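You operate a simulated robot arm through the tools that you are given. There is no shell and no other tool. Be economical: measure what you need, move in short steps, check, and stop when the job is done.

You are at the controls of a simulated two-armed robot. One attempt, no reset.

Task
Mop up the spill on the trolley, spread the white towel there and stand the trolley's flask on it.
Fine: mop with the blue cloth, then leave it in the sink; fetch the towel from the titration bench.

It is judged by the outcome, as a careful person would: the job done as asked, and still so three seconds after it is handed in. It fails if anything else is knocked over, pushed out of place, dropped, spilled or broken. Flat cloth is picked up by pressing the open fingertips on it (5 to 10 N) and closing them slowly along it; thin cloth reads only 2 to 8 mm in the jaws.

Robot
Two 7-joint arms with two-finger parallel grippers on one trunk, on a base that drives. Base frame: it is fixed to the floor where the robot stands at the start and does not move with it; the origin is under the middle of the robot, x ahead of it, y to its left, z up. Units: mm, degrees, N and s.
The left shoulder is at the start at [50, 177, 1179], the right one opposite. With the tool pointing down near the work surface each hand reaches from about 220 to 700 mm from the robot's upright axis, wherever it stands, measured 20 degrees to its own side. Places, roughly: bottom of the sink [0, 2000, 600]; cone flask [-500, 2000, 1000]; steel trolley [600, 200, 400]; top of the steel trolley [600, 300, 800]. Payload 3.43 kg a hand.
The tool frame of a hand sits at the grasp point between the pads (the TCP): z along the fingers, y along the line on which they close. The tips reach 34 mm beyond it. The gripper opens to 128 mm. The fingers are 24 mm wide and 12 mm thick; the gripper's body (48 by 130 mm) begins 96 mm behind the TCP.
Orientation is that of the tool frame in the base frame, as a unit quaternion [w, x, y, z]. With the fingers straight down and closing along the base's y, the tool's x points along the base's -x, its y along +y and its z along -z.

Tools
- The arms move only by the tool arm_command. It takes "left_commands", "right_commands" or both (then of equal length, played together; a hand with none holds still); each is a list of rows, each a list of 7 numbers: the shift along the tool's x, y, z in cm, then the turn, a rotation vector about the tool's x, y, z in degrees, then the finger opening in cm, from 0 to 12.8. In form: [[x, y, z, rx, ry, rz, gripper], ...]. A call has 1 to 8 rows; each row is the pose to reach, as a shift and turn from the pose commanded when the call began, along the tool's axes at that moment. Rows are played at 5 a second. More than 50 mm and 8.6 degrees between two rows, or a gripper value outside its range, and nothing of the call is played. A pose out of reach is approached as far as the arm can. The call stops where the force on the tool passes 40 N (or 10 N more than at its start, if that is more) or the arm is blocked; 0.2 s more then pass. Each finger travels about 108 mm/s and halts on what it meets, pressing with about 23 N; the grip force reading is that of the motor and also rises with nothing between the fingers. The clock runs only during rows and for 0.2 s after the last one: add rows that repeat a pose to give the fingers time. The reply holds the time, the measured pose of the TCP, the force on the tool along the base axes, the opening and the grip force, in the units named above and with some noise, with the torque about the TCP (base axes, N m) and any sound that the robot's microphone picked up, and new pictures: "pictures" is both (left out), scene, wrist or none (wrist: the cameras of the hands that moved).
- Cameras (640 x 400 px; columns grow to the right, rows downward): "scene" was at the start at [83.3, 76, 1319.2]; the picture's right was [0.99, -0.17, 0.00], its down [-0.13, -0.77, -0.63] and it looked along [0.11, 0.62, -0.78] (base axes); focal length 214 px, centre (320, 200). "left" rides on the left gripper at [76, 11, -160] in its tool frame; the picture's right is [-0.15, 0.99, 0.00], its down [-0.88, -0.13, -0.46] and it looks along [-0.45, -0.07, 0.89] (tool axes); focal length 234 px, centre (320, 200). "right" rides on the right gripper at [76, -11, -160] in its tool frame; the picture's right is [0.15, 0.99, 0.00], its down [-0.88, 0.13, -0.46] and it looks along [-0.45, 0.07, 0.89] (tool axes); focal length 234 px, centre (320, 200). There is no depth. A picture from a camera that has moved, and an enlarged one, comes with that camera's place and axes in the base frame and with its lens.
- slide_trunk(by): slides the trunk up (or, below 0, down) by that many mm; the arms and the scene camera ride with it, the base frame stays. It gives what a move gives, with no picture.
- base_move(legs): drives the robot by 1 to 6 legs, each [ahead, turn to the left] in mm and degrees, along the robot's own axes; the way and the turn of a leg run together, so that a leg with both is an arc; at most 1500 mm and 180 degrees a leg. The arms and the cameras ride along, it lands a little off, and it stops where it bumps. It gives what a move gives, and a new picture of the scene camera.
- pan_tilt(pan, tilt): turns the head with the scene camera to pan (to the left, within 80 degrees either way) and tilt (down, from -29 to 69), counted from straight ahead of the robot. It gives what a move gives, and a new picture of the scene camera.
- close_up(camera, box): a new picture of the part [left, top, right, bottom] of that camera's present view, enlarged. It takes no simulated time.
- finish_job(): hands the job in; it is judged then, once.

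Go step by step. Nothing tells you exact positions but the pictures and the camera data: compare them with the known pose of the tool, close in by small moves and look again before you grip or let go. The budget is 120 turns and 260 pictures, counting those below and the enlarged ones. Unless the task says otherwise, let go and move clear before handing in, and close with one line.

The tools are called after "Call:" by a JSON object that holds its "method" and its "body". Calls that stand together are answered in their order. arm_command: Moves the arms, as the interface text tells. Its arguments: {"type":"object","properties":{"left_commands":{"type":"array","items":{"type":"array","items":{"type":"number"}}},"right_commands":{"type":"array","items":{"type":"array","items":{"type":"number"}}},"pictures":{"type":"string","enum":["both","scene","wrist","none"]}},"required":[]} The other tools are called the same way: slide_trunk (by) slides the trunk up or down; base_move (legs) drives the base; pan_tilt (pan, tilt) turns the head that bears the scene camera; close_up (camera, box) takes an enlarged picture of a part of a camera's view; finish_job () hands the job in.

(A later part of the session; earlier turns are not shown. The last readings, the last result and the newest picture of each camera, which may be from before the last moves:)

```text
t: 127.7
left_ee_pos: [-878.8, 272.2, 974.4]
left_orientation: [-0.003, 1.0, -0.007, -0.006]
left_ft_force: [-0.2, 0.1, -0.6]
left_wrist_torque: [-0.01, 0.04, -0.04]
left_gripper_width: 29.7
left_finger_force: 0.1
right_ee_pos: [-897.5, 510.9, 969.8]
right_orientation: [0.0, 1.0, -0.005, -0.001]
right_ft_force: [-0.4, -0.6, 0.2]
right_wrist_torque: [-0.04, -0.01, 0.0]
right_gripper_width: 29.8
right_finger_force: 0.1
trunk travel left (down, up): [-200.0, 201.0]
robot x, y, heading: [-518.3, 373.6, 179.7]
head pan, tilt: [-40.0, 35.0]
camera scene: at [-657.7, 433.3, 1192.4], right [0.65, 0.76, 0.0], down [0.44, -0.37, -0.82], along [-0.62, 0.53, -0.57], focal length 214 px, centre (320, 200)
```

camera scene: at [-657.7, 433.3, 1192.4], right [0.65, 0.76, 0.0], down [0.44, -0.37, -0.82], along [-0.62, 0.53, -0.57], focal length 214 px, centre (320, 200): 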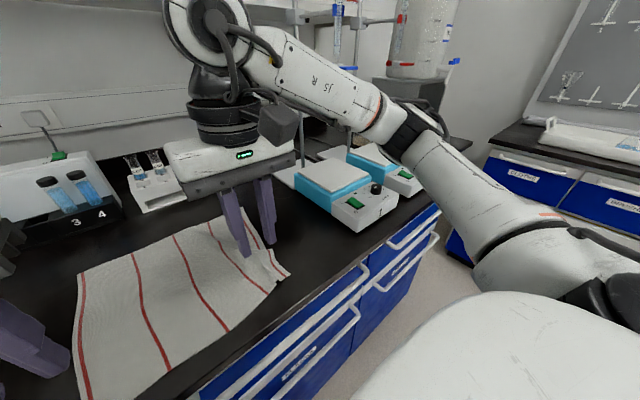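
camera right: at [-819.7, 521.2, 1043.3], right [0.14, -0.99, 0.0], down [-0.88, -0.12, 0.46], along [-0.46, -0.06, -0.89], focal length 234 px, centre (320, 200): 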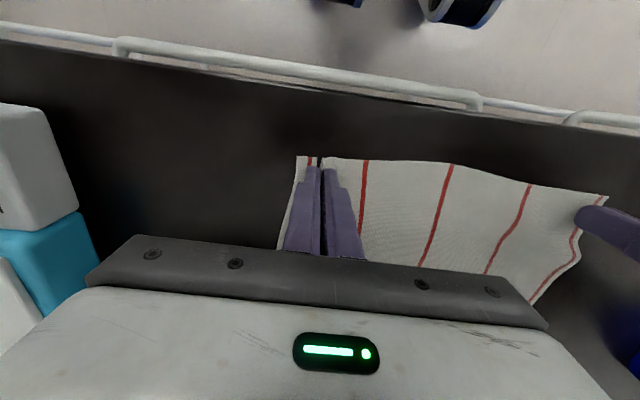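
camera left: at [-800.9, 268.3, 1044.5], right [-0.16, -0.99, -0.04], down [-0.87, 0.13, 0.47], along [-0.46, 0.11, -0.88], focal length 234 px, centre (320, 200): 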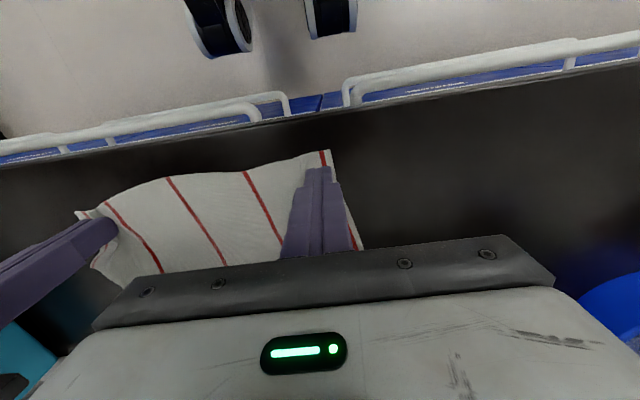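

Both arms are well clear of the bench items. I lower the trunk another 100 mm, raising the hands slightly first.

Call:
{"method": "arm_command", "body": {"left_commands": [[0, 0, -3, 0, 0, 0, 3]], "right_commands": [[0, 0, -3, 0, 0, 0, 3]], "pictures": "none"}}

Call:
{"method": "slide_trunk", "body": {"by": -100}}

Call:
{"method": "pan_tilt", "body": {"pan": 0, "tilt": 50}}

Call:
{"method": "arm_command", "body": {"left_commands": [[0.1, -0.8, 0, 0, 0, 0, 3], [0.2, -1.6, 0, 0, 0, 0, 3], [0.3, -2.5, 0, 0, 0, 0, 3]], "right_commands": [[0, 0, 0, 0, 0, 0, 3], [0, 0.2, 0, 0, 0, 0, 3], [0, 0.4, 0, 0, 0, 0, 3]], "pictures": "wrist"}}

```text
t: 128.1
left_ee_pos: [-881.8, 268.9, 995.2]
left_orientation: [-0.002, 1.0, -0.005, -0.005]
left_ft_force: [-0.1, 0.2, -0.3]
left_wrist_torque: [-0.01, 0.0, 0.02]
left_gripper_width: 30.0
left_finger_force: 0.1
left hand out of reach, approached as far as the arm can: row 1
right_ee_pos: [-896.4, 511.6, 1001.3]
right_orientation: [0.001, 1.0, -0.005, -0.002]
right_ft_force: [0.2, 0.2, 0.3]
right_wrist_torque: [0.01, -0.02, -0.03]
right_gripper_width: 30.2
right_finger_force: 0.1
trunk travel left (down, up): [-200.0, 201.0]
robot x, y, heading: [-521.2, 371.6, 179.3]
head pan, tilt: [-40.0, 35.0]
```

```text
t: 129.5
left_ee_pos: [-882.1, 269.5, 895.9]
left_orientation: [-0.002, 1.0, -0.006, -0.006]
left_ft_force: [0.0, -0.2, 0.8]
left_wrist_torque: [0.0, 0.03, -0.02]
left_gripper_width: 30.0
left_finger_force: 0.0
right_ee_pos: [-895.4, 510.6, 899.8]
right_orientation: [0.001, 1.0, -0.005, -0.001]
right_ft_force: [0.2, -0.1, -0.3]
right_wrist_torque: [0.0, -0.03, -0.01]
right_gripper_width: 30.0
right_finger_force: 0.0
trunk travel left (down, up): [-100.0, 301.0]
robot x, y, heading: [-517.9, 374.0, 179.5]
head pan, tilt: [-40.0, 35.0]
```

```text
t: 130.5
left_ee_pos: [-882.5, 268.5, 894.9]
left_orientation: [-0.003, 1.0, -0.005, -0.004]
left_ft_force: [0.8, -0.9, 0.2]
left_wrist_torque: [0.0, 0.01, -0.03]
left_gripper_width: 30.3
left_finger_force: 0.0
right_ee_pos: [-896.4, 509.8, 900.9]
right_orientation: [0.001, 1.0, -0.005, -0.002]
right_ft_force: [-0.2, -0.6, 0.8]
right_wrist_torque: [0.0, -0.03, 0.02]
right_gripper_width: 29.8
right_finger_force: 0.0
trunk travel left (down, up): [-100.0, 301.0]
robot x, y, heading: [-523.2, 374.6, 179.3]
head pan, tilt: [0.0, 50.0]
camera scene: at [-667.7, 376.9, 1070.7], right [0.01, 1.0, 0.0], down [0.77, -0.01, -0.64], along [-0.64, 0.01, -0.77], focal length 214 px, centre (320, 200)
```

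scene: 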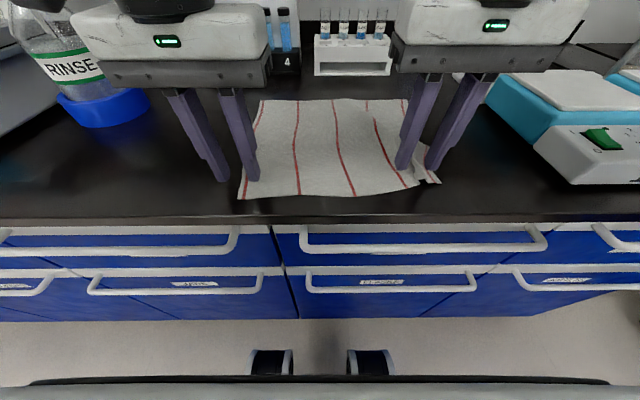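

```text
t: 131.3
left_ee_pos: [-881.5, 267.8, 895.7]
left_orientation: [-0.003, 1.0, -0.005, -0.006]
left_ft_force: [0.1, 0.5, -0.6]
left_wrist_torque: [-0.02, -0.01, 0.0]
left_gripper_width: 30.2
left_finger_force: 0.0
left hand out of reach, approached as far as the arm can: row 1, 2, 3
right_ee_pos: [-896.5, 507.4, 900.0]
right_orientation: [0.001, 1.0, -0.005, -0.002]
right_ft_force: [-0.3, -0.1, -1.0]
right_wrist_torque: [-0.01, -0.02, 0.01]
right_gripper_width: 30.2
right_finger_force: 0.0
trunk travel left (down, up): [-100.0, 301.0]
robot x, y, heading: [-522.2, 375.4, 179.4]
head pan, tilt: [0.0, 50.0]
camera right: at [-820.3, 518.7, 1059.2], right [0.14, -0.99, 0.0], down [-0.88, -0.12, 0.46], along [-0.45, -0.06, -0.89], focal length 234 px, centre (320, 200)
camera left: at [-805.4, 255.8, 1055.2], right [-0.16, -0.99, 0.0], down [-0.87, 0.14, 0.47], along [-0.46, 0.08, -0.89], focal length 234 px, centre (320, 200)
```

right: 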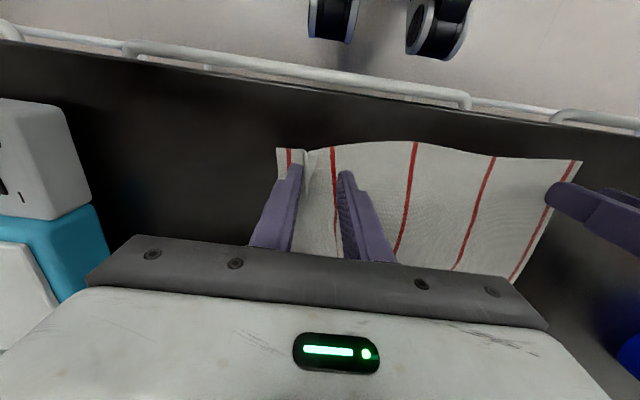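
left: 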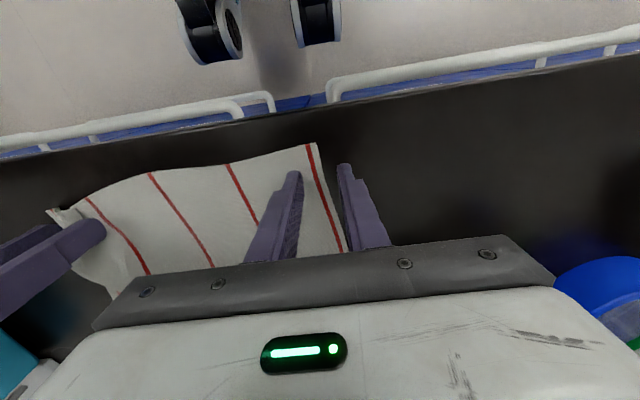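

Too low is worse again; the best trunk height was in between. I raise the trunk 50 mm and turn the base 4 degrees right, now that neither hand is holding the towel.

Call:
{"method": "slide_trunk", "body": {"by": 50}}

Call:
{"method": "base_move", "body": {"legs": [[0, -4]]}}

```text
t: 132.2
left_ee_pos: [-882.9, 269.6, 945.5]
left_orientation: [-0.003, 1.0, -0.005, -0.005]
left_ft_force: [-0.5, -0.3, 0.2]
left_wrist_torque: [0.02, 0.01, -0.02]
left_gripper_width: 29.9
left_finger_force: 0.0
right_ee_pos: [-896.6, 507.0, 950.0]
right_orientation: [0.0, 1.0, -0.005, -0.002]
right_ft_force: [-0.2, -0.5, 0.5]
right_wrist_torque: [0.02, 0.0, 0.02]
right_gripper_width: 30.1
right_finger_force: 0.0
trunk travel left (down, up): [-150.0, 251.0]
robot x, y, heading: [-519.1, 374.0, 179.4]
head pan, tilt: [0.0, 50.0]
```

```text
t: 133.1
left_ee_pos: [-889.1, 294.7, 947.0]
left_orientation: [-0.001, 0.999, -0.04, -0.006]
left_ft_force: [-0.6, -0.2, -1.0]
left_wrist_torque: [-0.03, 0.01, -0.02]
left_gripper_width: 30.3
left_finger_force: 0.0
right_ee_pos: [-887.3, 533.0, 950.7]
right_orientation: [0.001, 0.999, -0.04, -0.001]
right_ft_force: [0.4, 0.9, -0.7]
right_wrist_torque: [-0.02, 0.0, -0.02]
right_gripper_width: 30.2
right_finger_force: 0.1
trunk travel left (down, up): [-150.0, 251.0]
robot x, y, heading: [-518.1, 372.9, 175.5]
head pan, tilt: [0.0, 50.0]
camera scene: at [-667.2, 387.3, 1120.7], right [0.08, 1.0, 0.0], down [0.76, -0.06, -0.64], along [-0.64, 0.05, -0.77], focal length 214 px, centre (320, 200)
```

scene: 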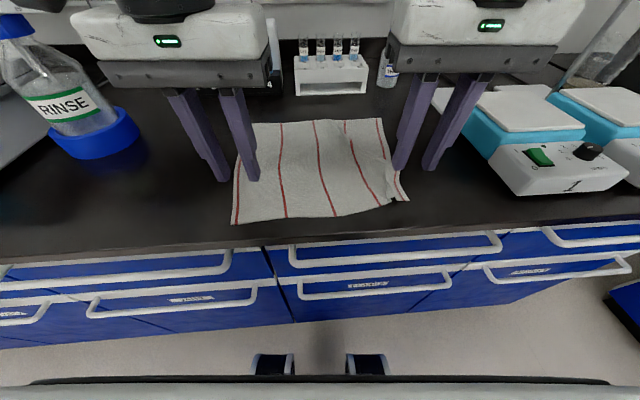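

Left hand is now over the corner without tilt; I adjust both and lower to just above the towel.

Call:
{"method": "arm_command", "body": {"left_commands": [[0.6, 0, 2, 0, 0, 0, 3], [1.3, -0.1, 4, 0, 0, 0, 3], [1.3, -0.1, 5.2, 0, 0, 0, 3], [1.3, -0.1, 5.8, 0, 0, 0, 3]], "right_commands": [[-0.3, 1.7, 2, 0, 0, 0, 3], [-0.6, 3.3, 4, 0, 0, 0, 3], [-0.6, 3.3, 5.2, 0, 0, 0, 3], [-0.6, 3.3, 6, 0, 0, 0, 3]], "pictures": "wrist"}}

```text
t: 134.1
left_ee_pos: [-875.6, 293.4, 886.8]
left_orientation: [-0.003, 0.999, -0.04, -0.006]
left_ft_force: [-0.2, 0.6, 0.7]
left_wrist_torque: [-0.01, 0.02, 0.02]
left_gripper_width: 30.0
left_finger_force: 0.1
right_ee_pos: [-895.5, 498.7, 892.2]
right_orientation: [0.001, 0.999, -0.04, -0.003]
right_ft_force: [-1.0, -0.1, 3.3]
right_wrist_torque: [0.05, -0.01, 0.01]
right_gripper_width: 29.8
right_finger_force: 0.0
trunk travel left (down, up): [-150.0, 251.0]
robot x, y, heading: [-521.6, 374.7, 175.5]
head pan, tilt: [0.0, 50.0]
camera right: at [-817.7, 506.7, 1050.1], right [0.07, -1.0, 0.0], down [-0.89, -0.06, 0.46], along [-0.46, -0.03, -0.89], focal length 234 px, centre (320, 200)
camera left: at [-800.4, 275.8, 1046.7], right [-0.22, -0.97, 0.0], down [-0.86, 0.2, 0.47], along [-0.45, 0.11, -0.89], focal length 234 px, centre (320, 200)
```

right: 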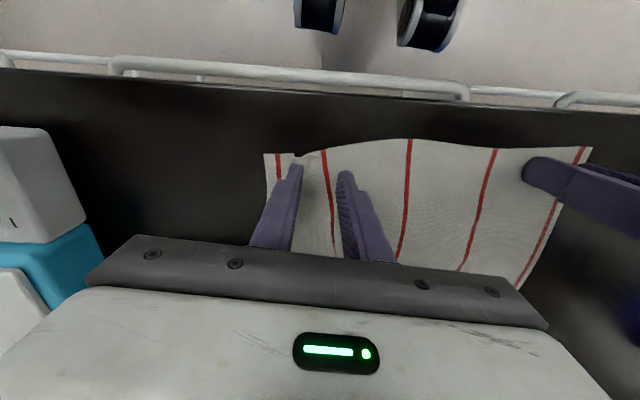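
left: 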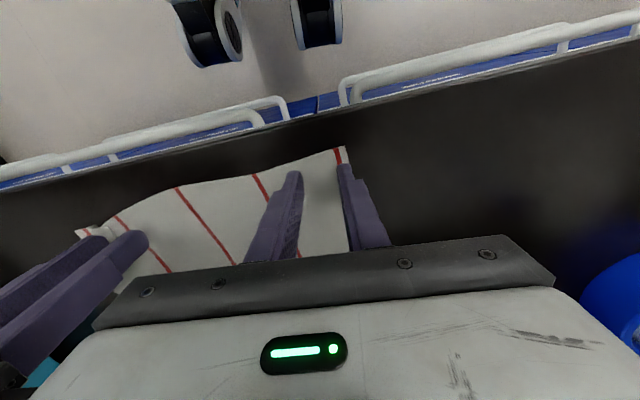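

Both are upright and inside the towel. I press slightly and check force before closing.

Call:
{"method": "arm_command", "body": {"left_commands": [[0, 0, 0.15, 0, 0, 0, 3], [0, 0, 0.25, 0, 0, 0, 3]], "right_commands": [[0, 0, 0.3, 0, 0, 0, 3], [0, 0, 0.6, 0, 0, 0, 3]], "pictures": "none"}}

```text
t: 134.7
left_ee_pos: [-876.1, 293.7, 885.0]
left_orientation: [-0.003, 0.999, -0.04, -0.006]
left_ft_force: [-0.8, -1.0, 4.8]
left_wrist_torque: [-0.08, 0.0, -0.01]
left_gripper_width: 29.8
left_finger_force: 0.1
right_ee_pos: [-894.4, 500.3, 886.3]
right_orientation: [0.001, 0.999, -0.039, -0.003]
right_ft_force: [0.2, 1.0, 8.5]
right_wrist_torque: [0.14, -0.07, -0.04]
right_gripper_width: 30.1
right_finger_force: 0.0
trunk travel left (down, up): [-150.0, 251.0]
robot x, y, heading: [-522.3, 378.3, 175.3]
head pan, tilt: [0.0, 50.0]
```

Call:
{"method": "arm_command", "body": {"left_commands": [[0, 0, 0.06, 0, 0, 0, 3], [0, 0, 0.08, 0, 0, 0, 2.6], [0, 0, 0.08, 0, 0, 0, 2.2], [0, 0, 0.08, 0, 0, 0, 1.8], [0, 0, 0.08, 0, 0, 0, 1.4], [0, 0, 0.08, 0, 0, 0, 1], [0, 0, 0.08, 0, 0, 0, 0.5], [0, 0, 0.08, 0, 0, 0, 0]], "right_commands": [[0, 0, 0.04, 0, 0, 0, 3], [0, 0, 0.04, 0, 0, 0, 2.6], [0, 0, 0.04, 0, 0, 0, 2.2], [0, 0, 0.04, 0, 0, 0, 1.8], [0, 0, 0.04, 0, 0, 0, 1.4], [0, 0, 0.04, 0, 0, 0, 1], [0, 0, 0.04, 0, 0, 0, 0.5], [0, 0, 0.04, 0, 0, 0, 0]], "pictures": "wrist"}}

```text
t: 136.5
left_ee_pos: [-876.2, 293.1, 885.1]
left_orientation: [-0.002, 0.999, -0.041, -0.007]
left_ft_force: [-1.0, 0.2, 17.3]
left_wrist_torque: [-0.06, -0.07, 0.04]
left_gripper_width: 2.6
left_finger_force: 22.9
right_ee_pos: [-893.0, 501.0, 886.5]
right_orientation: [0.001, 0.999, -0.04, -0.003]
right_ft_force: [0.1, 6.3, 22.5]
right_wrist_torque: [0.2, -0.09, 0.04]
right_gripper_width: 0.0
right_finger_force: 22.9
trunk travel left (down, up): [-150.0, 251.0]
robot x, y, heading: [-521.5, 376.3, 175.4]
head pan, tilt: [0.0, 50.0]
camera right: at [-816.5, 507.4, 1043.9], right [0.07, -1.0, 0.0], down [-0.89, -0.06, 0.46], along [-0.46, -0.03, -0.89], focal length 234 px, centre (320, 200)
camera left: at [-799.0, 276.2, 1044.9], right [-0.22, -0.97, 0.0], down [-0.86, 0.2, 0.47], along [-0.46, 0.11, -0.88], focal length 234 px, centre (320, 200)
```

right: 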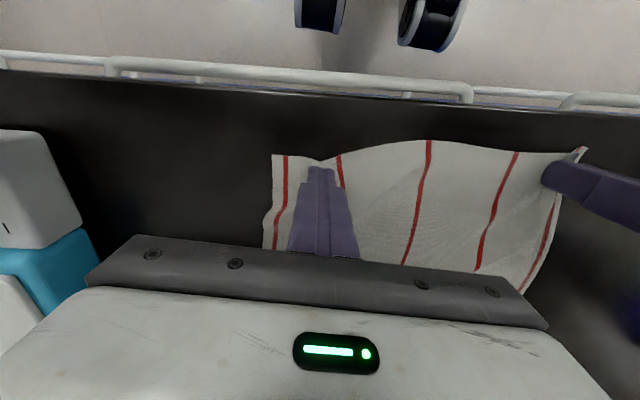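
left: 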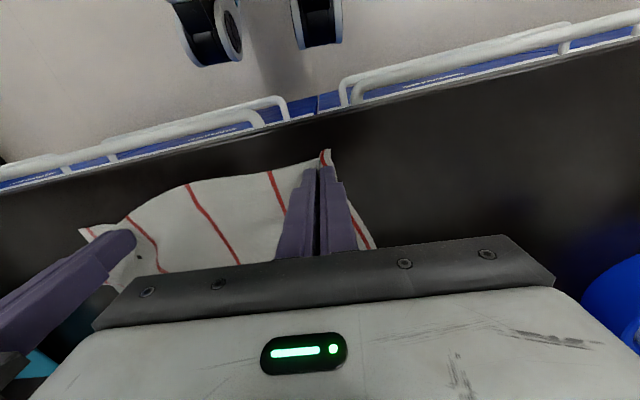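

Left has it (2.6 mm); right missed this time. I retry the right a little further out, where the cloth lies flat.

Call:
{"method": "arm_command", "body": {"right_commands": [[0, 0, -1, 0, 0, 0, 1.5], [-0.3, -0.7, -1, 0, 0, 0, 3], [-0.5, -1.4, -0.8, 0, 0, 0, 3], [-0.5, -1.4, -0.4, 0, 0, 0, 3], [-0.5, -1.4, -0.1, 0, 0, 0, 3]], "pictures": "wrist"}}

```text
t: 137.7
left_ee_pos: [-875.0, 294.2, 884.1]
left_orientation: [-0.002, 0.999, -0.04, -0.006]
left_ft_force: [1.3, -1.3, 30.1]
left_wrist_torque: [-0.16, -0.29, 0.03]
left_gripper_width: 2.3
left_finger_force: 22.9
right_ee_pos: [-897.6, 514.8, 886.7]
right_orientation: [0.0, 0.999, -0.04, -0.003]
right_ft_force: [-0.4, 0.5, -0.1]
right_wrist_torque: [-0.02, -0.03, 0.02]
right_gripper_width: 30.0
right_finger_force: 0.0
trunk travel left (down, up): [-150.0, 251.0]
robot x, y, heading: [-521.8, 375.3, 175.6]
head pan, tilt: [0.0, 50.0]
camera right: at [-821.0, 521.0, 1044.6], right [0.07, -1.0, 0.0], down [-0.89, -0.06, 0.46], along [-0.46, -0.03, -0.89], focal length 234 px, centre (320, 200)
```

right: 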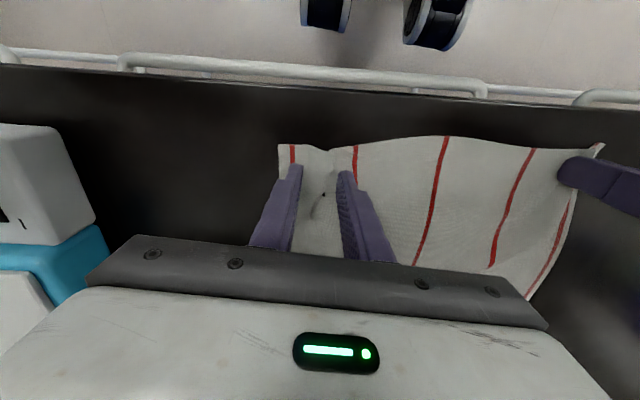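

A fold sits right between the fingers. I press to about 10 N and close.

Call:
{"method": "arm_command", "body": {"right_commands": [[0, 0, 0.15, 0, 0, 0, 3], [0, 0, 0.26, 0, 0, 0, 3], [0, 0, 0.26, 0, 0, 0, 2.5], [0, 0, 0.26, 0, 0, 0, 2], [0, 0, 0.26, 0, 0, 0, 1.5], [0, 0, 0.26, 0, 0, 0, 1], [0, 0, 0.26, 0, 0, 0, 0.5], [0, 0, 0.26, 0, 0, 0, 0]], "pictures": "wrist"}}

```text
t: 139.5
left_ee_pos: [-875.0, 293.0, 884.4]
left_orientation: [-0.003, 0.999, -0.04, -0.007]
left_ft_force: [-6.2, 1.7, 22.3]
left_wrist_torque: [-0.02, -0.05, 0.0]
left_gripper_width: 2.2
left_finger_force: 22.9
right_ee_pos: [-898.2, 514.4, 885.7]
right_orientation: [0.001, 0.999, -0.039, -0.003]
right_ft_force: [-1.0, 4.6, 31.1]
right_wrist_torque: [0.32, -0.24, 0.04]
right_gripper_width: 7.2
right_finger_force: 23.0
trunk travel left (down, up): [-150.0, 251.0]
robot x, y, heading: [-516.7, 371.0, 175.4]
head pan, tilt: [0.0, 50.0]
camera right: at [-820.4, 521.2, 1043.2], right [0.07, -1.0, 0.0], down [-0.88, -0.06, 0.46], along [-0.46, -0.03, -0.89], focal length 234 px, centre (320, 200)
```

right: 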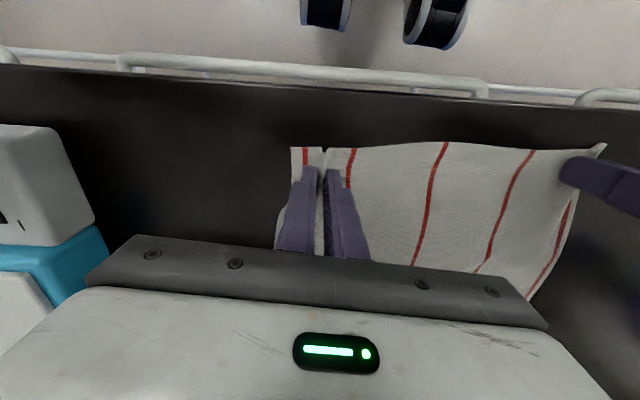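

Both hands hold the towel now (2.2 and 7.2 mm). I lift slowly, first with the arms.

Call:
{"method": "arm_command", "body": {"left_commands": [[0, 0, -1, 0, 0, 0, 0], [0, 0, -2, 0, 0, 0, 0], [0, 0, -3.5, 0, 0, 0, 0], [0, 0, -5, 0, 0, 0, 0], [0, 0, -6.5, 0, 0, 0, 0], [0, 0.5, -8, 0, 0, 0, 0]], "right_commands": [[0, 0, -1, 0, 0, 0, 0], [0, 0, -2, 0, 0, 0, 0], [0, 0, -3.5, 0, 0, 0, 0], [0, 0, -5, 0, 0, 0, 0], [0, 0, -6.5, 0, 0, 0, 0], [0, -0.5, -8, 0, 0, 0, 0]], "pictures": "scene"}}

```text
t: 140.9
left_ee_pos: [-876.8, 288.8, 964.2]
left_orientation: [-0.004, 0.999, -0.04, -0.005]
left_ft_force: [-0.9, 4.2, 0.2]
left_wrist_torque: [0.13, 0.0, 0.0]
left_gripper_width: 2.1
left_finger_force: 23.5
right_ee_pos: [-898.5, 518.7, 963.5]
right_orientation: [0.002, 0.999, -0.039, -0.002]
right_ft_force: [-0.1, -4.1, 0.4]
right_wrist_torque: [-0.13, -0.04, 0.0]
right_gripper_width: 6.7
right_finger_force: 22.8
trunk travel left (down, up): [-150.0, 251.0]
robot x, y, heading: [-521.8, 373.2, 175.5]
head pan, tilt: [0.0, 50.0]
camera scene: at [-667.1, 387.1, 1120.7], right [0.08, 1.0, 0.0], down [0.76, -0.06, -0.64], along [-0.64, 0.05, -0.77], focal length 214 px, centre (320, 200)
```

scene: 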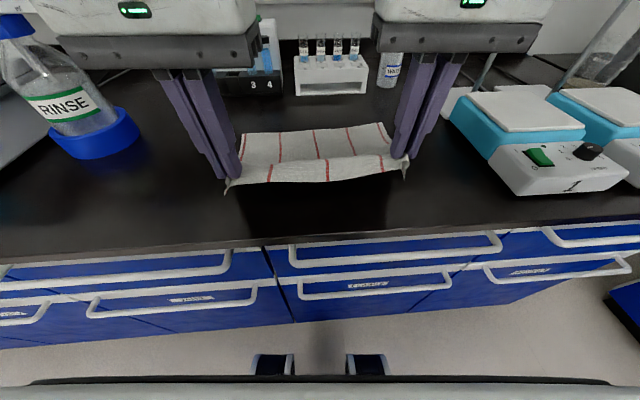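

Both corners hold and the towel is lightly taut. I raise the trunk.

Call:
{"method": "slide_trunk", "body": {"by": 240}}

Call:
{"method": "pan_tilt", "body": {"pan": 0, "tilt": 40}}

```text
t: 143.4
left_ee_pos: [-876.9, 287.8, 1204.4]
left_orientation: [-0.003, 0.999, -0.041, -0.005]
left_ft_force: [-0.4, 6.8, 0.1]
left_wrist_torque: [0.21, 0.04, 0.02]
left_gripper_width: 2.0
left_finger_force: 23.1
right_ee_pos: [-899.0, 519.1, 1203.5]
right_orientation: [0.002, 0.999, -0.04, -0.003]
right_ft_force: [1.0, -5.6, -0.1]
right_wrist_torque: [-0.24, -0.02, 0.01]
right_gripper_width: 6.5
right_finger_force: 23.1
trunk travel left (down, up): [-390.0, 11.0]
robot x, y, heading: [-521.9, 373.8, 175.2]
head pan, tilt: [0.0, 50.0]
```

```text
t: 144.1
left_ee_pos: [-875.8, 289.6, 1203.7]
left_orientation: [-0.002, 0.999, -0.04, -0.006]
left_ft_force: [-1.3, 6.5, -0.7]
left_wrist_torque: [0.18, 0.02, -0.03]
left_gripper_width: 1.8
left_finger_force: 22.9
right_ee_pos: [-898.4, 520.3, 1202.5]
right_orientation: [0.001, 0.999, -0.04, -0.002]
right_ft_force: [0.8, -6.5, -0.1]
right_wrist_torque: [-0.24, -0.02, 0.01]
right_gripper_width: 6.4
right_finger_force: 23.0
trunk travel left (down, up): [-390.0, 11.0]
robot x, y, heading: [-519.4, 377.4, 175.4]
head pan, tilt: [0.0, 40.0]
camera scene: at [-675.3, 387.7, 1374.8], right [0.08, 1.0, 0.0], down [0.64, -0.05, -0.77], along [-0.76, 0.06, -0.64], focal length 214 px, centre (320, 200)
```

scene: 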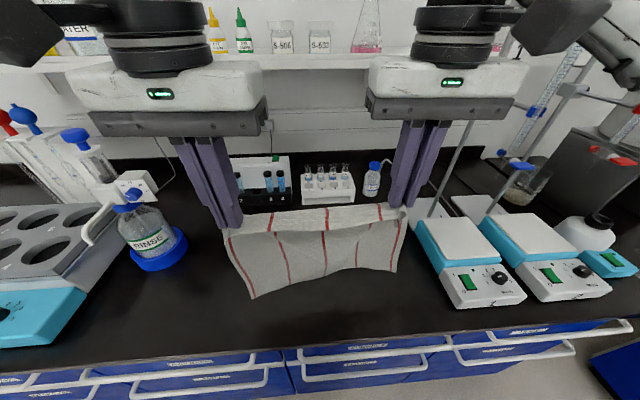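

The towel hangs freely above the bench. I back out and turn around toward the trolley.

Call:
{"method": "base_move", "body": {"legs": [[-350, 0], [0, -165.4]]}}

Call:
{"method": "pan_tilt", "body": {"pan": -10, "tilt": 40}}

```text
t: 153.1
left_ee_pos: [146.0, 524.4, 1204.0]
left_orientation: [0.005, -0.095, 0.995, -0.002]
left_ft_force: [0.3, -1.4, 0.0]
left_wrist_torque: [-0.07, -0.06, -0.01]
left_gripper_width: 2.2
left_finger_force: 23.6
right_ee_pos: [228.2, 307.1, 1201.6]
right_orientation: [0.001, -0.095, 0.995, 0.001]
right_ft_force: [-0.6, 1.1, 0.9]
right_wrist_torque: [0.05, 0.04, -0.02]
right_gripper_width: 2.1
right_finger_force: 22.8
trunk travel left (down, up): [-390.0, 11.0]
robot x, y, heading: [-174.1, 346.0, 11.1]
head pan, tilt: [0.0, 40.0]
camera scene: at [-21.6, 377.2, 1374.8], right [0.19, -0.98, 0.0], down [-0.63, -0.12, -0.77], along [0.75, 0.14, -0.64], focal length 214 px, centre (320, 200)
```

scene: 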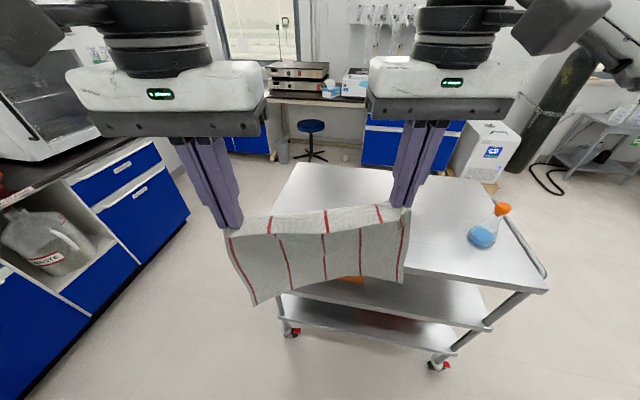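

```text
t: 153.8
left_ee_pos: [144.9, 524.3, 1203.0]
left_orientation: [0.006, -0.095, 0.995, -0.003]
left_ft_force: [1.0, -1.6, -0.4]
left_wrist_torque: [-0.08, -0.01, -0.03]
left_gripper_width: 1.8
left_finger_force: 22.8
right_ee_pos: [227.7, 308.5, 1202.5]
right_orientation: [0.002, -0.095, 0.996, 0.002]
right_ft_force: [-0.7, 1.7, 0.8]
right_wrist_torque: [0.05, 0.02, 0.0]
right_gripper_width: 1.7
right_finger_force: 22.8
trunk travel left (down, up): [-390.0, 11.0]
robot x, y, heading: [-174.2, 347.1, 10.9]
head pan, tilt: [-10.0, 40.0]
camera scene: at [-20.1, 362.6, 1374.8], right [0.02, -1.0, 0.0], down [-0.64, -0.01, -0.77], along [0.77, 0.01, -0.64], focal length 214 px, centre (320, 200)
```

scene: 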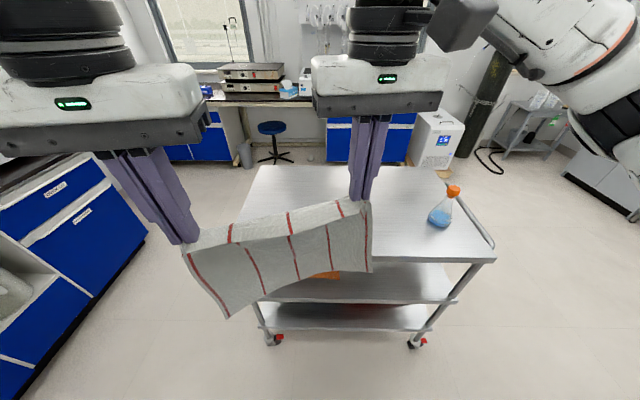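

The towel still hangs from both hands. Before laying it I test, in free space further back, how far forward the hands can go together at working height.

Call:
{"method": "base_move", "body": {"legs": [[-150, 0]]}}

Call:
{"method": "arm_command", "body": {"left_commands": [[-3, 0, 3, 0, 0, 0, 0], [-6, 0, 6, 0, 0, 0, 0], [-9, 0, 9, 0, 0, 0, 0], [-12, 0, 11, 0, 0, 0, 0], [-15, 0, 13, 0, 0, 0, 0], [-18, 0, 14, 0, 0, 0, 0]], "right_commands": [[-3, 0, 3, 0, 0, 0, 0], [-6, 0, 6, 0, 0, 0, 0], [-9, 0, 9, 0, 0, 0, 0], [-12, 0, 11, 0, 0, 0, 0], [-15, 0, 13, 0, 0, 0, 0], [-18, 0, 14, 0, 0, 0, 0]], "pictures": "scene"}}

```text
t: 155.2
left_ee_pos: [-2.7, 496.2, 1203.5]
left_orientation: [0.006, -0.095, 0.995, -0.001]
left_ft_force: [1.0, -1.5, -1.0]
left_wrist_torque: [-0.04, -0.06, 0.03]
left_gripper_width: 1.6
left_finger_force: 22.7
right_ee_pos: [80.8, 280.9, 1202.3]
right_orientation: [0.002, -0.095, 0.995, 0.001]
right_ft_force: [-1.3, 2.3, 0.4]
right_wrist_torque: [0.08, -0.01, 0.06]
right_gripper_width: 2.0
right_finger_force: 23.6
trunk travel left (down, up): [-390.0, 11.0]
robot x, y, heading: [-316.6, 317.9, 10.8]
head pan, tilt: [-10.0, 40.0]
camera scene: at [-167.0, 334.3, 1375.0], right [0.02, -1.0, 0.0], down [-0.64, -0.01, -0.77], along [0.77, 0.01, -0.64], focal length 214 px, centre (320, 200)
```

scene: 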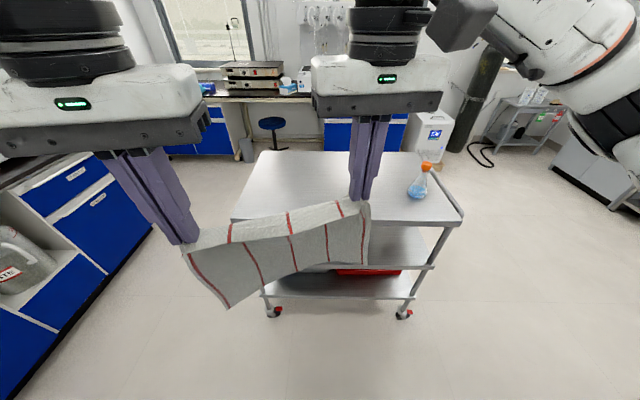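

```text
t: 156.4
left_ee_pos: [119.2, 540.8, 1083.5]
left_orientation: [0.014, -0.09, 0.996, -0.018]
left_ft_force: [7.2, -15.5, 0.3]
left_wrist_torque: [-0.57, -0.28, 0.02]
left_gripper_width: 1.7
left_finger_force: 22.8
left hand out of reach, approached as far as the arm can: row 2, 3, 4, 5, 6
right_ee_pos: [219.6, 320.1, 1075.9]
right_orientation: [-0.002, -0.108, 0.994, 0.015]
right_ft_force: [-7.5, 15.0, 0.6]
right_wrist_torque: [0.59, 0.27, -0.01]
right_gripper_width: 1.7
right_finger_force: 22.8
trunk travel left (down, up): [-390.0, 11.0]
robot x, y, heading: [-321.2, 321.6, 11.1]
head pan, tilt: [-10.0, 40.0]
stopped in row 6 (left hand): the force on the tool passed its limit at 42 N (the readings are from after the stop); the commanded pose is now the measured one
camera scene: at [-166.5, 334.4, 1374.9], right [0.02, -1.0, 0.0], down [-0.64, -0.01, -0.77], along [0.77, 0.01, -0.64], focal length 214 px, centre (320, 200)
```

scene: 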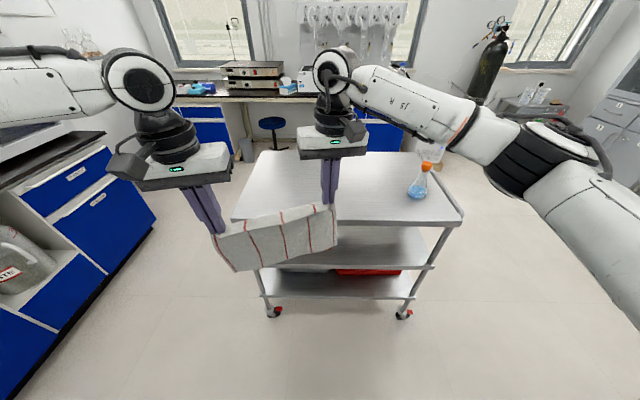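

Upright, the hands stop near 500 mm ahead. Pitching the fingers forward extends the reach, so I test that here in free air and even out the two hands at the same time.

Call:
{"method": "arm_command", "body": {"left_commands": [[-1, -0.8, 0, 0, -8, 0, 0], [-3, -1.2, 0, 0, -16, 0, 0], [-5, -1.5, 0, 0, -24, 0, 0], [-7, -1.8, 0, 0, -32, 0, 0], [-8.6, -1.8, 0, 0, -40, 0, 0]], "right_commands": [[0, 0.2, 0, 0, -8, 0, 0], [-0.5, 0, 0, 0, -16, 0, 0], [-1.2, -0.3, 0, 0, -24, 0, 0], [-2, -0.6, 0, 0, -32, 0, 0], [-2.9, -0.9, 0, 0, -40, 0, 0]], "pictures": "scene"}}

```text
t: 157.7
left_ee_pos: [206.9, 542.3, 1084.0]
left_orientation: [0.352, -0.091, 0.931, 0.019]
left_ft_force: [0.3, -1.2, -1.5]
left_wrist_torque: [-0.05, 0.01, 0.0]
left_gripper_width: 2.0
left_finger_force: 22.8
right_ee_pos: [252.7, 312.2, 1075.2]
right_orientation: [0.34, -0.093, 0.935, 0.045]
right_ft_force: [0.0, 0.8, -0.6]
right_wrist_torque: [0.02, -0.01, 0.06]
right_gripper_width: 2.1
right_finger_force: 22.3
trunk travel left (down, up): [-390.0, 11.0]
robot x, y, heading: [-318.5, 319.2, 11.0]
head pan, tilt: [-10.0, 40.0]
camera scene: at [-166.0, 334.4, 1374.9], right [0.02, -1.0, 0.0], down [-0.64, -0.01, -0.77], along [0.77, 0.01, -0.64], focal length 214 px, centre (320, 200)
```

scene: 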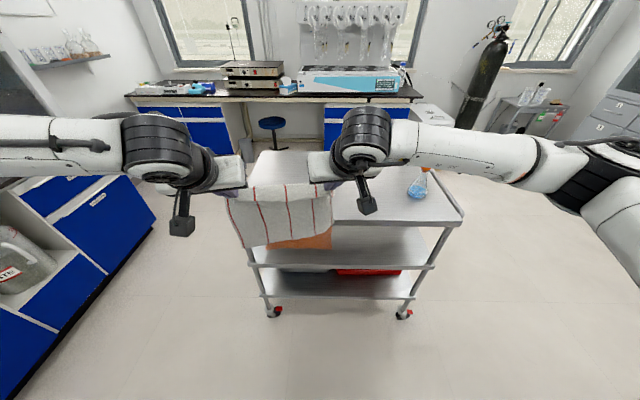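

Pitched forward, both hands reach about 560 mm ahead without trouble. I raise and draw them back so the towel clears the trolley top, then drive in to face the trolley at y≈370.

Call:
{"method": "arm_command", "body": {"left_commands": [[-0.4, 0, -3.6, 0, 0, 0, 0], [-0.8, 0, -7.2, 0, 0, 0, 0], [-1.2, 0, -10.8, 0, 0, 0, 0], [-1.6, 0, -14.3, 0, 0, 0, 0]], "right_commands": [[-0.4, 0, -3.6, 0, 0, 0, 0], [-0.8, 0, -7.2, 0, 0, 0, 0], [-1.2, 0, -10.8, 0, 0, 0, 0], [-1.6, 0, -14.3, 0, 0, 0, 0]], "pictures": "none"}}

Call:
{"method": "base_move", "body": {"legs": [[0, -3], [300, 0]]}}

```text
t: 158.7
left_ee_pos: [123.2, 530.2, 1202.7]
left_orientation: [0.352, -0.09, 0.932, 0.017]
left_ft_force: [2.1, -11.2, 0.0]
left_wrist_torque: [-0.29, -0.03, -0.26]
left_gripper_width: 2.0
left_finger_force: 23.1
right_ee_pos: [172.6, 296.5, 1195.4]
right_orientation: [0.339, -0.095, 0.935, 0.046]
right_ft_force: [-1.9, 10.2, 0.5]
right_wrist_torque: [0.28, 0.03, 0.25]
right_gripper_width: 2.0
right_finger_force: 22.3
trunk travel left (down, up): [-390.0, 11.0]
robot x, y, heading: [-319.7, 319.8, 11.3]
head pan, tilt: [-10.0, 40.0]
```

```text
t: 161.1
left_ee_pos: [430.4, 549.1, 1202.5]
left_orientation: [0.351, -0.067, 0.934, 0.01]
left_ft_force: [2.0, -12.6, 0.0]
left_wrist_torque: [-0.32, -0.02, -0.34]
left_gripper_width: 1.8
left_finger_force: 23.3
right_ee_pos: [465.9, 312.3, 1194.8]
right_orientation: [0.339, -0.072, 0.937, 0.038]
right_ft_force: [-2.0, 12.3, -0.2]
right_wrist_torque: [0.35, 0.06, 0.29]
right_gripper_width: 1.8
right_finger_force: 23.2
trunk travel left (down, up): [-390.0, 11.0]
robot x, y, heading: [-26.0, 359.0, 7.8]
head pan, tilt: [-10.0, 40.0]
camera scene: at [129.2, 368.0, 1374.8], right [-0.03, -1.0, 0.0], down [-0.64, 0.02, -0.77], along [0.77, -0.03, -0.64], focal length 214 px, centre (320, 200)
```

scene: 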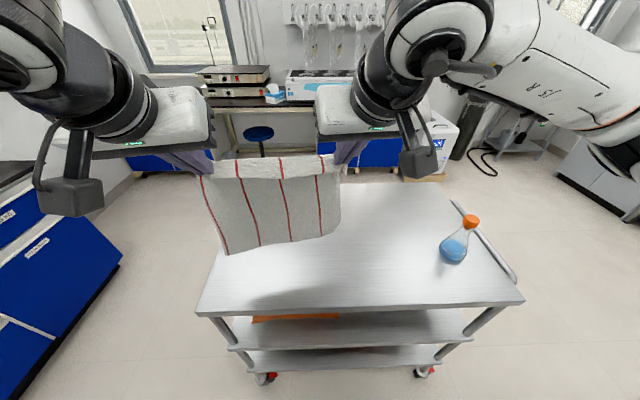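

The towel hangs clear above the trolley. I relax its tension slightly, drive the last 75 mm and square up to heading 0.

Call:
{"method": "arm_command", "body": {"left_commands": [[0, -0.2, 0, 0, 0, 0, 0], [0, -0.5, 0, 0, 0, 0, 0]], "right_commands": [[0, 0.2, 0, 0, 0, 0, 0], [0, 0.5, 0, 0, 0, 0, 0]], "pictures": "none"}}

Call:
{"method": "base_move", "body": {"legs": [[76, 0], [0, -7.8]]}}

```text
t: 161.7
left_ee_pos: [430.1, 544.9, 1200.7]
left_orientation: [0.352, -0.066, 0.934, 0.009]
left_ft_force: [0.2, 0.8, -0.5]
left_wrist_torque: [0.03, -0.01, -0.01]
left_gripper_width: 1.8
left_finger_force: 22.8
right_ee_pos: [466.1, 316.0, 1195.1]
right_orientation: [0.34, -0.07, 0.937, 0.037]
right_ft_force: [0.0, 1.0, -0.5]
right_wrist_torque: [0.01, 0.02, 0.02]
right_gripper_width: 2.1
right_finger_force: 23.3
trunk travel left (down, up): [-390.0, 11.0]
robot x, y, heading: [-26.3, 357.4, 7.8]
head pan, tilt: [-10.0, 40.0]
```

```text
t: 163.3
left_ee_pos: [525.7, 490.9, 1202.8]
left_orientation: [0.352, -0.003, 0.936, -0.014]
left_ft_force: [0.4, -0.3, 0.0]
left_wrist_torque: [0.04, 0.03, 0.03]
left_gripper_width: 2.1
left_finger_force: 23.3
right_ee_pos: [531.9, 260.6, 1196.1]
right_orientation: [0.342, -0.007, 0.94, 0.015]
right_ft_force: [-0.2, 0.1, -0.9]
right_wrist_torque: [0.01, -0.01, 0.0]
right_gripper_width: 1.9
right_finger_force: 23.1
trunk travel left (down, up): [-390.0, 11.0]
robot x, y, heading: [51.9, 372.0, 0.3]
head pan, tilt: [-10.0, 40.0]
camera scene: at [203.7, 357.2, 1374.9], right [-0.17, -0.99, 0.0], down [-0.63, 0.11, -0.77], along [0.76, -0.13, -0.64], focal length 214 px, centre (320, 200)
```

scene: 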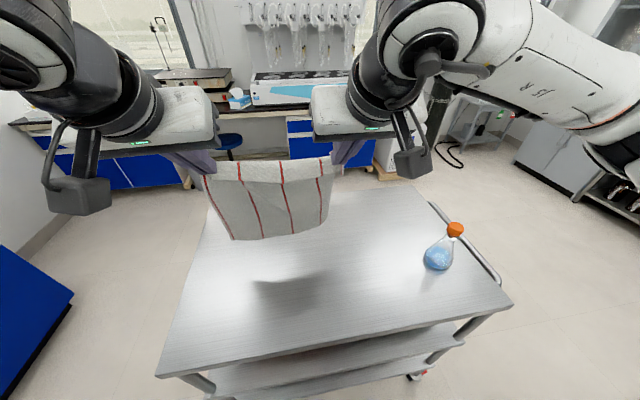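

The robot now stands squarely at the trolley. I extend the hands forward and lower until the towel's lower edge nearly touches.

Call:
{"method": "arm_command", "body": {"left_commands": [[-0.8, 0, 3, 0, 0, 0, 0], [-1.5, 0, 6, 0, 0, 0, 0], [-2.3, 0, 9, 0, 0, 0, 0], [-3, 0, 12, 0, 0, 0, 0], [-3.8, 0, 14.9, 0, 0, 0, 0]], "right_commands": [[-0.8, 0, 3, 0, 0, 0, 0], [-1.5, 0, 6, 0, 0, 0, 0], [-2.3, 0, 9, 0, 0, 0, 0], [-3, 0, 12, 0, 0, 0, 0], [-3.8, 0, 14.9, 0, 0, 0, 0]], "pictures": "scene"}}

```text
t: 164.6
left_ee_pos: [647.8, 498.0, 1115.9]
left_orientation: [0.352, -0.003, 0.936, -0.015]
left_ft_force: [0.0, -1.6, -0.5]
left_wrist_torque: [-0.02, 0.01, -0.04]
left_gripper_width: 2.2
left_finger_force: 23.7
left hand out of reach, approached as far as the arm can: row 5
right_ee_pos: [656.4, 266.9, 1105.4]
right_orientation: [0.342, -0.007, 0.94, 0.015]
right_ft_force: [-0.2, 1.4, -0.4]
right_wrist_torque: [0.02, 0.01, 0.03]
right_gripper_width: 1.8
right_finger_force: 22.8
trunk travel left (down, up): [-390.0, 11.0]
robot x, y, heading: [50.1, 370.6, 0.4]
head pan, tilt: [-10.0, 40.0]
camera scene: at [204.3, 357.9, 1374.8], right [-0.17, -0.99, 0.0], down [-0.63, 0.11, -0.77], along [0.75, -0.13, -0.64], focal length 214 px, centre (320, 200)
```

scene: 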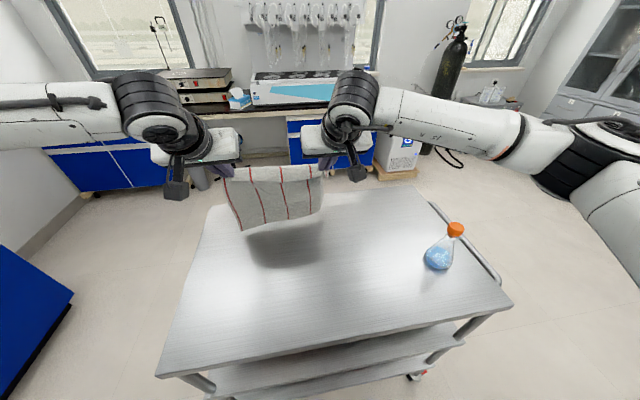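

The lower edge is still some 70 mm up. I lower further, straight down.

Call:
{"method": "arm_command", "body": {"left_commands": [[1.3, 0, 1.5, 0, 0, 0, 0], [2.6, 0, 3, 0, 0, 0, 0], [3.9, 0, 4.6, 0, 0, 0, 0]], "right_commands": [[1.3, 0, 1.5, 0, 0, 0, 0], [2.6, 0, 3, 0, 0, 0, 0], [3.9, 0, 4.6, 0, 0, 0, 0]], "pictures": "none"}}

Call:
{"method": "close_up", "body": {"camera": "scene", "box": [160, 130, 400, 280]}}

```text
t: 165.3
left_ee_pos: [641.6, 508.1, 1059.6]
left_orientation: [0.352, -0.002, 0.936, -0.017]
left_ft_force: [-0.2, -7.5, 0.4]
left_wrist_torque: [-0.22, 0.02, -0.2]
left_gripper_width: 2.0
left_finger_force: 22.7
left hand out of reach, approached as far as the arm can: row 1, 2, 3
right_ee_pos: [656.6, 269.8, 1047.2]
right_orientation: [0.341, -0.009, 0.94, 0.016]
right_ft_force: [-0.2, 8.5, -0.2]
right_wrist_torque: [0.25, 0.0, 0.21]
right_gripper_width: 1.7
right_finger_force: 22.7
trunk travel left (down, up): [-390.0, 11.0]
robot x, y, heading: [49.3, 372.5, 0.3]
head pan, tilt: [-10.0, 40.0]
```

```text
2.67 times, centred on (280, 205) of scene
camera zoom: at [204.2, 357.8, 1374.8], right [-0.17, -0.99, 0.0], down [-0.63, 0.11, -0.77], along [0.75, -0.13, -0.64], focal length 572 px, centre (427, 187)
```

zoom: 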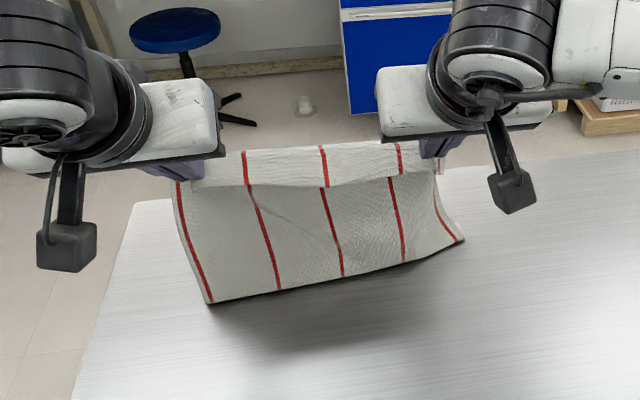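

The far edge is about at the surface. Now I draw the hands back while lowering, to lay the towel down.

Call:
{"method": "arm_command", "body": {"left_commands": [[1, 0, 1.2, 0, 0, 0, 0], [4.2, 0, 0.4, 0, 0, 0, 0], [8.2, 0, -0.3, 0, 0, 0, 0], [12.5, 0, -0.7, 0, 0, 0, 0], [16.9, 0, -0.9, 0, 0, 0, 0]], "right_commands": [[1, 0.4, 1.2, 0, 0, 0, 0], [4.2, 0.8, 0.4, 0, 0, 0, 0], [8.2, 0.8, -0.3, 0, 0, 0, 0], [12.5, 0.8, -0.7, 0, 0, 0, 0], [16.9, 0.8, -0.9, 0, 0, 0, 0]], "pictures": "scene"}}

```text
t: 166.6
left_ee_pos: [507.6, 515.2, 965.4]
left_orientation: [0.351, -0.002, 0.936, -0.018]
left_ft_force: [0.4, -10.0, -1.1]
left_wrist_torque: [-0.26, 0.0, -0.26]
left_gripper_width: 2.0
left_finger_force: 22.9
left hand out of reach, approached as far as the arm can: row 1, 5
right_ee_pos: [518.8, 276.2, 944.4]
right_orientation: [0.342, -0.008, 0.939, 0.017]
right_ft_force: [-0.8, 11.3, 1.0]
right_wrist_torque: [0.3, -0.05, 0.28]
right_gripper_width: 2.0
right_finger_force: 23.2
trunk travel left (down, up): [-390.0, 11.0]
robot x, y, heading: [50.1, 371.6, 0.4]
head pan, tilt: [-10.0, 40.0]
camera scene: at [203.4, 357.8, 1375.0], right [-0.17, -0.99, 0.0], down [-0.63, 0.11, -0.77], along [0.76, -0.13, -0.64], focal length 214 px, centre (320, 200)
```

scene: 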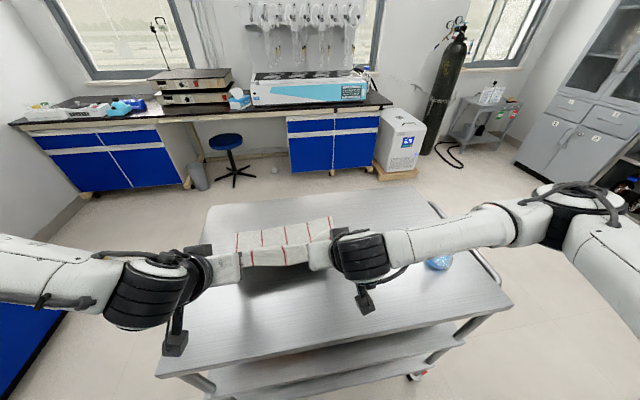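

The left hand is drifting outward as the arm goes lower, so I finish lowering with the trunk. First I pull both hands back, which also moves the right forearm away from the flask, and check the clearance.

Call:
{"method": "arm_command", "body": {"left_commands": [[1.8, -0.3, -1.5, 0, 0, 0, 0], [3.6, -0.7, -3, 0, 0, 0, 0], [5.4, -1, -4.5, 0, 0, 0, 0]], "right_commands": [[1.8, 0, -1.5, 0, 0, 0, 0], [3.6, 0, -3, 0, 0, 0, 0], [5.4, 0, -4.5, 0, 0, 0, 0]], "pictures": "none"}}

Call:
{"method": "pan_tilt", "body": {"pan": -25, "tilt": 50}}

```text
t: 167.3
left_ee_pos: [450.4, 517.8, 969.5]
left_orientation: [0.351, 0.0, 0.936, -0.019]
left_ft_force: [-0.3, -19.1, -2.0]
left_wrist_torque: [-0.5, 0.05, -0.46]
left_gripper_width: 2.1
left_finger_force: 23.0
left hand out of reach, approached as far as the arm can: row 1, 2, 3
right_ee_pos: [450.2, 275.7, 944.9]
right_orientation: [0.341, -0.009, 0.94, 0.02]
right_ft_force: [0.2, 20.5, 2.3]
right_wrist_torque: [0.61, -0.07, 0.44]
right_gripper_width: 1.8
right_finger_force: 22.5
trunk travel left (down, up): [-390.0, 11.0]
robot x, y, heading: [50.0, 373.0, 0.4]
head pan, tilt: [-10.0, 40.0]
```

```text
t: 168.1
left_ee_pos: [451.2, 517.6, 970.0]
left_orientation: [0.349, -0.002, 0.937, -0.018]
left_ft_force: [-0.8, -21.8, -2.9]
left_wrist_torque: [-0.59, 0.03, -0.53]
left_gripper_width: 2.0
left_finger_force: 23.1
right_ee_pos: [450.7, 275.9, 943.2]
right_orientation: [0.341, -0.008, 0.94, 0.019]
right_ft_force: [0.2, 22.4, 2.0]
right_wrist_torque: [0.65, -0.06, 0.49]
right_gripper_width: 2.1
right_finger_force: 23.2
trunk travel left (down, up): [-390.0, 11.0]
robot x, y, heading: [48.2, 370.8, 0.4]
head pan, tilt: [-25.0, 50.0]
camera scene: at [190.0, 340.0, 1360.7], right [-0.42, -0.91, 0.0], down [-0.7, 0.32, -0.64], along [0.58, -0.27, -0.77], focal length 214 px, centre (320, 200)
```

scene: 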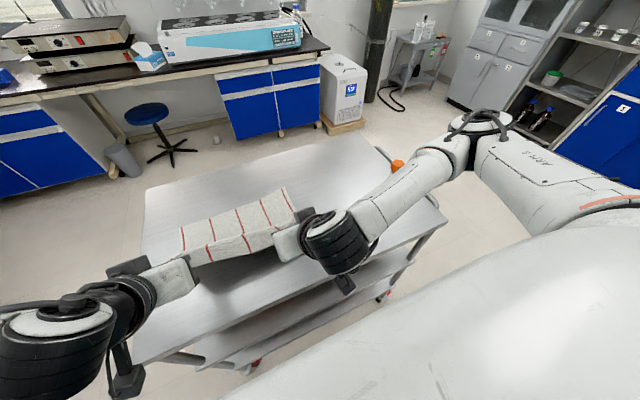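

The right forearm clears the flask's cap by some 30 to 50 mm. I slacken the towel by moving the right hand inward, then lower the trunk in a first 40 mm step and check.

Call:
{"method": "arm_command", "body": {"right_commands": [[0, 0.5, 0, 0, 0, 0, 0], [0, 1.2, 0, 0, 0, 0, 0]], "pictures": "none"}}

Call:
{"method": "slide_trunk", "body": {"by": -40}}

Call:
{"method": "close_up", "body": {"camera": "scene", "box": [120, 100, 520, 350]}}

```text
t: 168.7
left_ee_pos: [452.2, 521.6, 969.3]
left_orientation: [0.351, -0.004, 0.936, -0.013]
left_ft_force: [0.8, -8.7, -1.0]
left_wrist_torque: [-0.17, 0.05, -0.22]
left_gripper_width: 1.9
left_finger_force: 21.9
right_ee_pos: [450.2, 284.2, 943.3]
right_orientation: [0.341, -0.007, 0.94, 0.013]
right_ft_force: [-0.3, 8.1, 0.9]
right_wrist_torque: [0.23, -0.04, 0.2]
right_gripper_width: 2.0
right_finger_force: 23.1
trunk travel left (down, up): [-390.0, 11.0]
robot x, y, heading: [52.0, 369.6, 0.1]
head pan, tilt: [-25.0, 50.0]
```

```text
t: 169.6
left_ee_pos: [452.0, 520.3, 928.8]
left_orientation: [0.351, -0.004, 0.936, -0.014]
left_ft_force: [0.1, -4.6, 0.3]
left_wrist_torque: [-0.06, -0.02, -0.11]
left_gripper_width: 2.1
left_finger_force: 22.7
right_ee_pos: [449.6, 285.0, 904.3]
right_orientation: [0.342, -0.006, 0.939, 0.014]
right_ft_force: [-0.1, 4.4, 0.7]
right_wrist_torque: [0.15, -0.02, 0.13]
right_gripper_width: 2.1
right_finger_force: 23.0
trunk travel left (down, up): [-350.0, 51.0]
robot x, y, heading: [48.1, 370.2, 0.1]
head pan, tilt: [-25.0, 50.0]
```

```text
1.60 times, centred on (320, 225) of scene
camera zoom: at [189.8, 339.9, 1320.7], right [-0.42, -0.91, 0.0], down [-0.7, 0.32, -0.64], along [0.58, -0.27, -0.77], focal length 343 px, centre (320, 160)
```

zoom: 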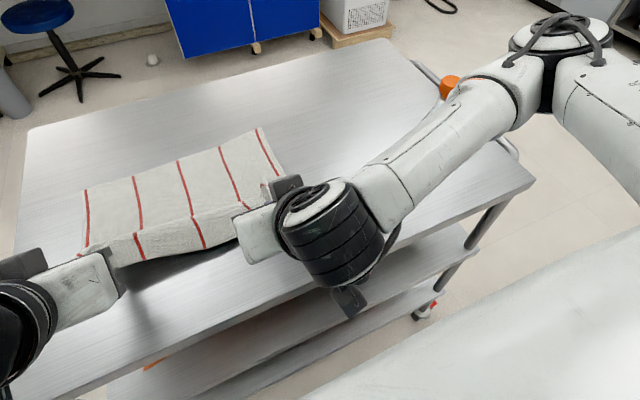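

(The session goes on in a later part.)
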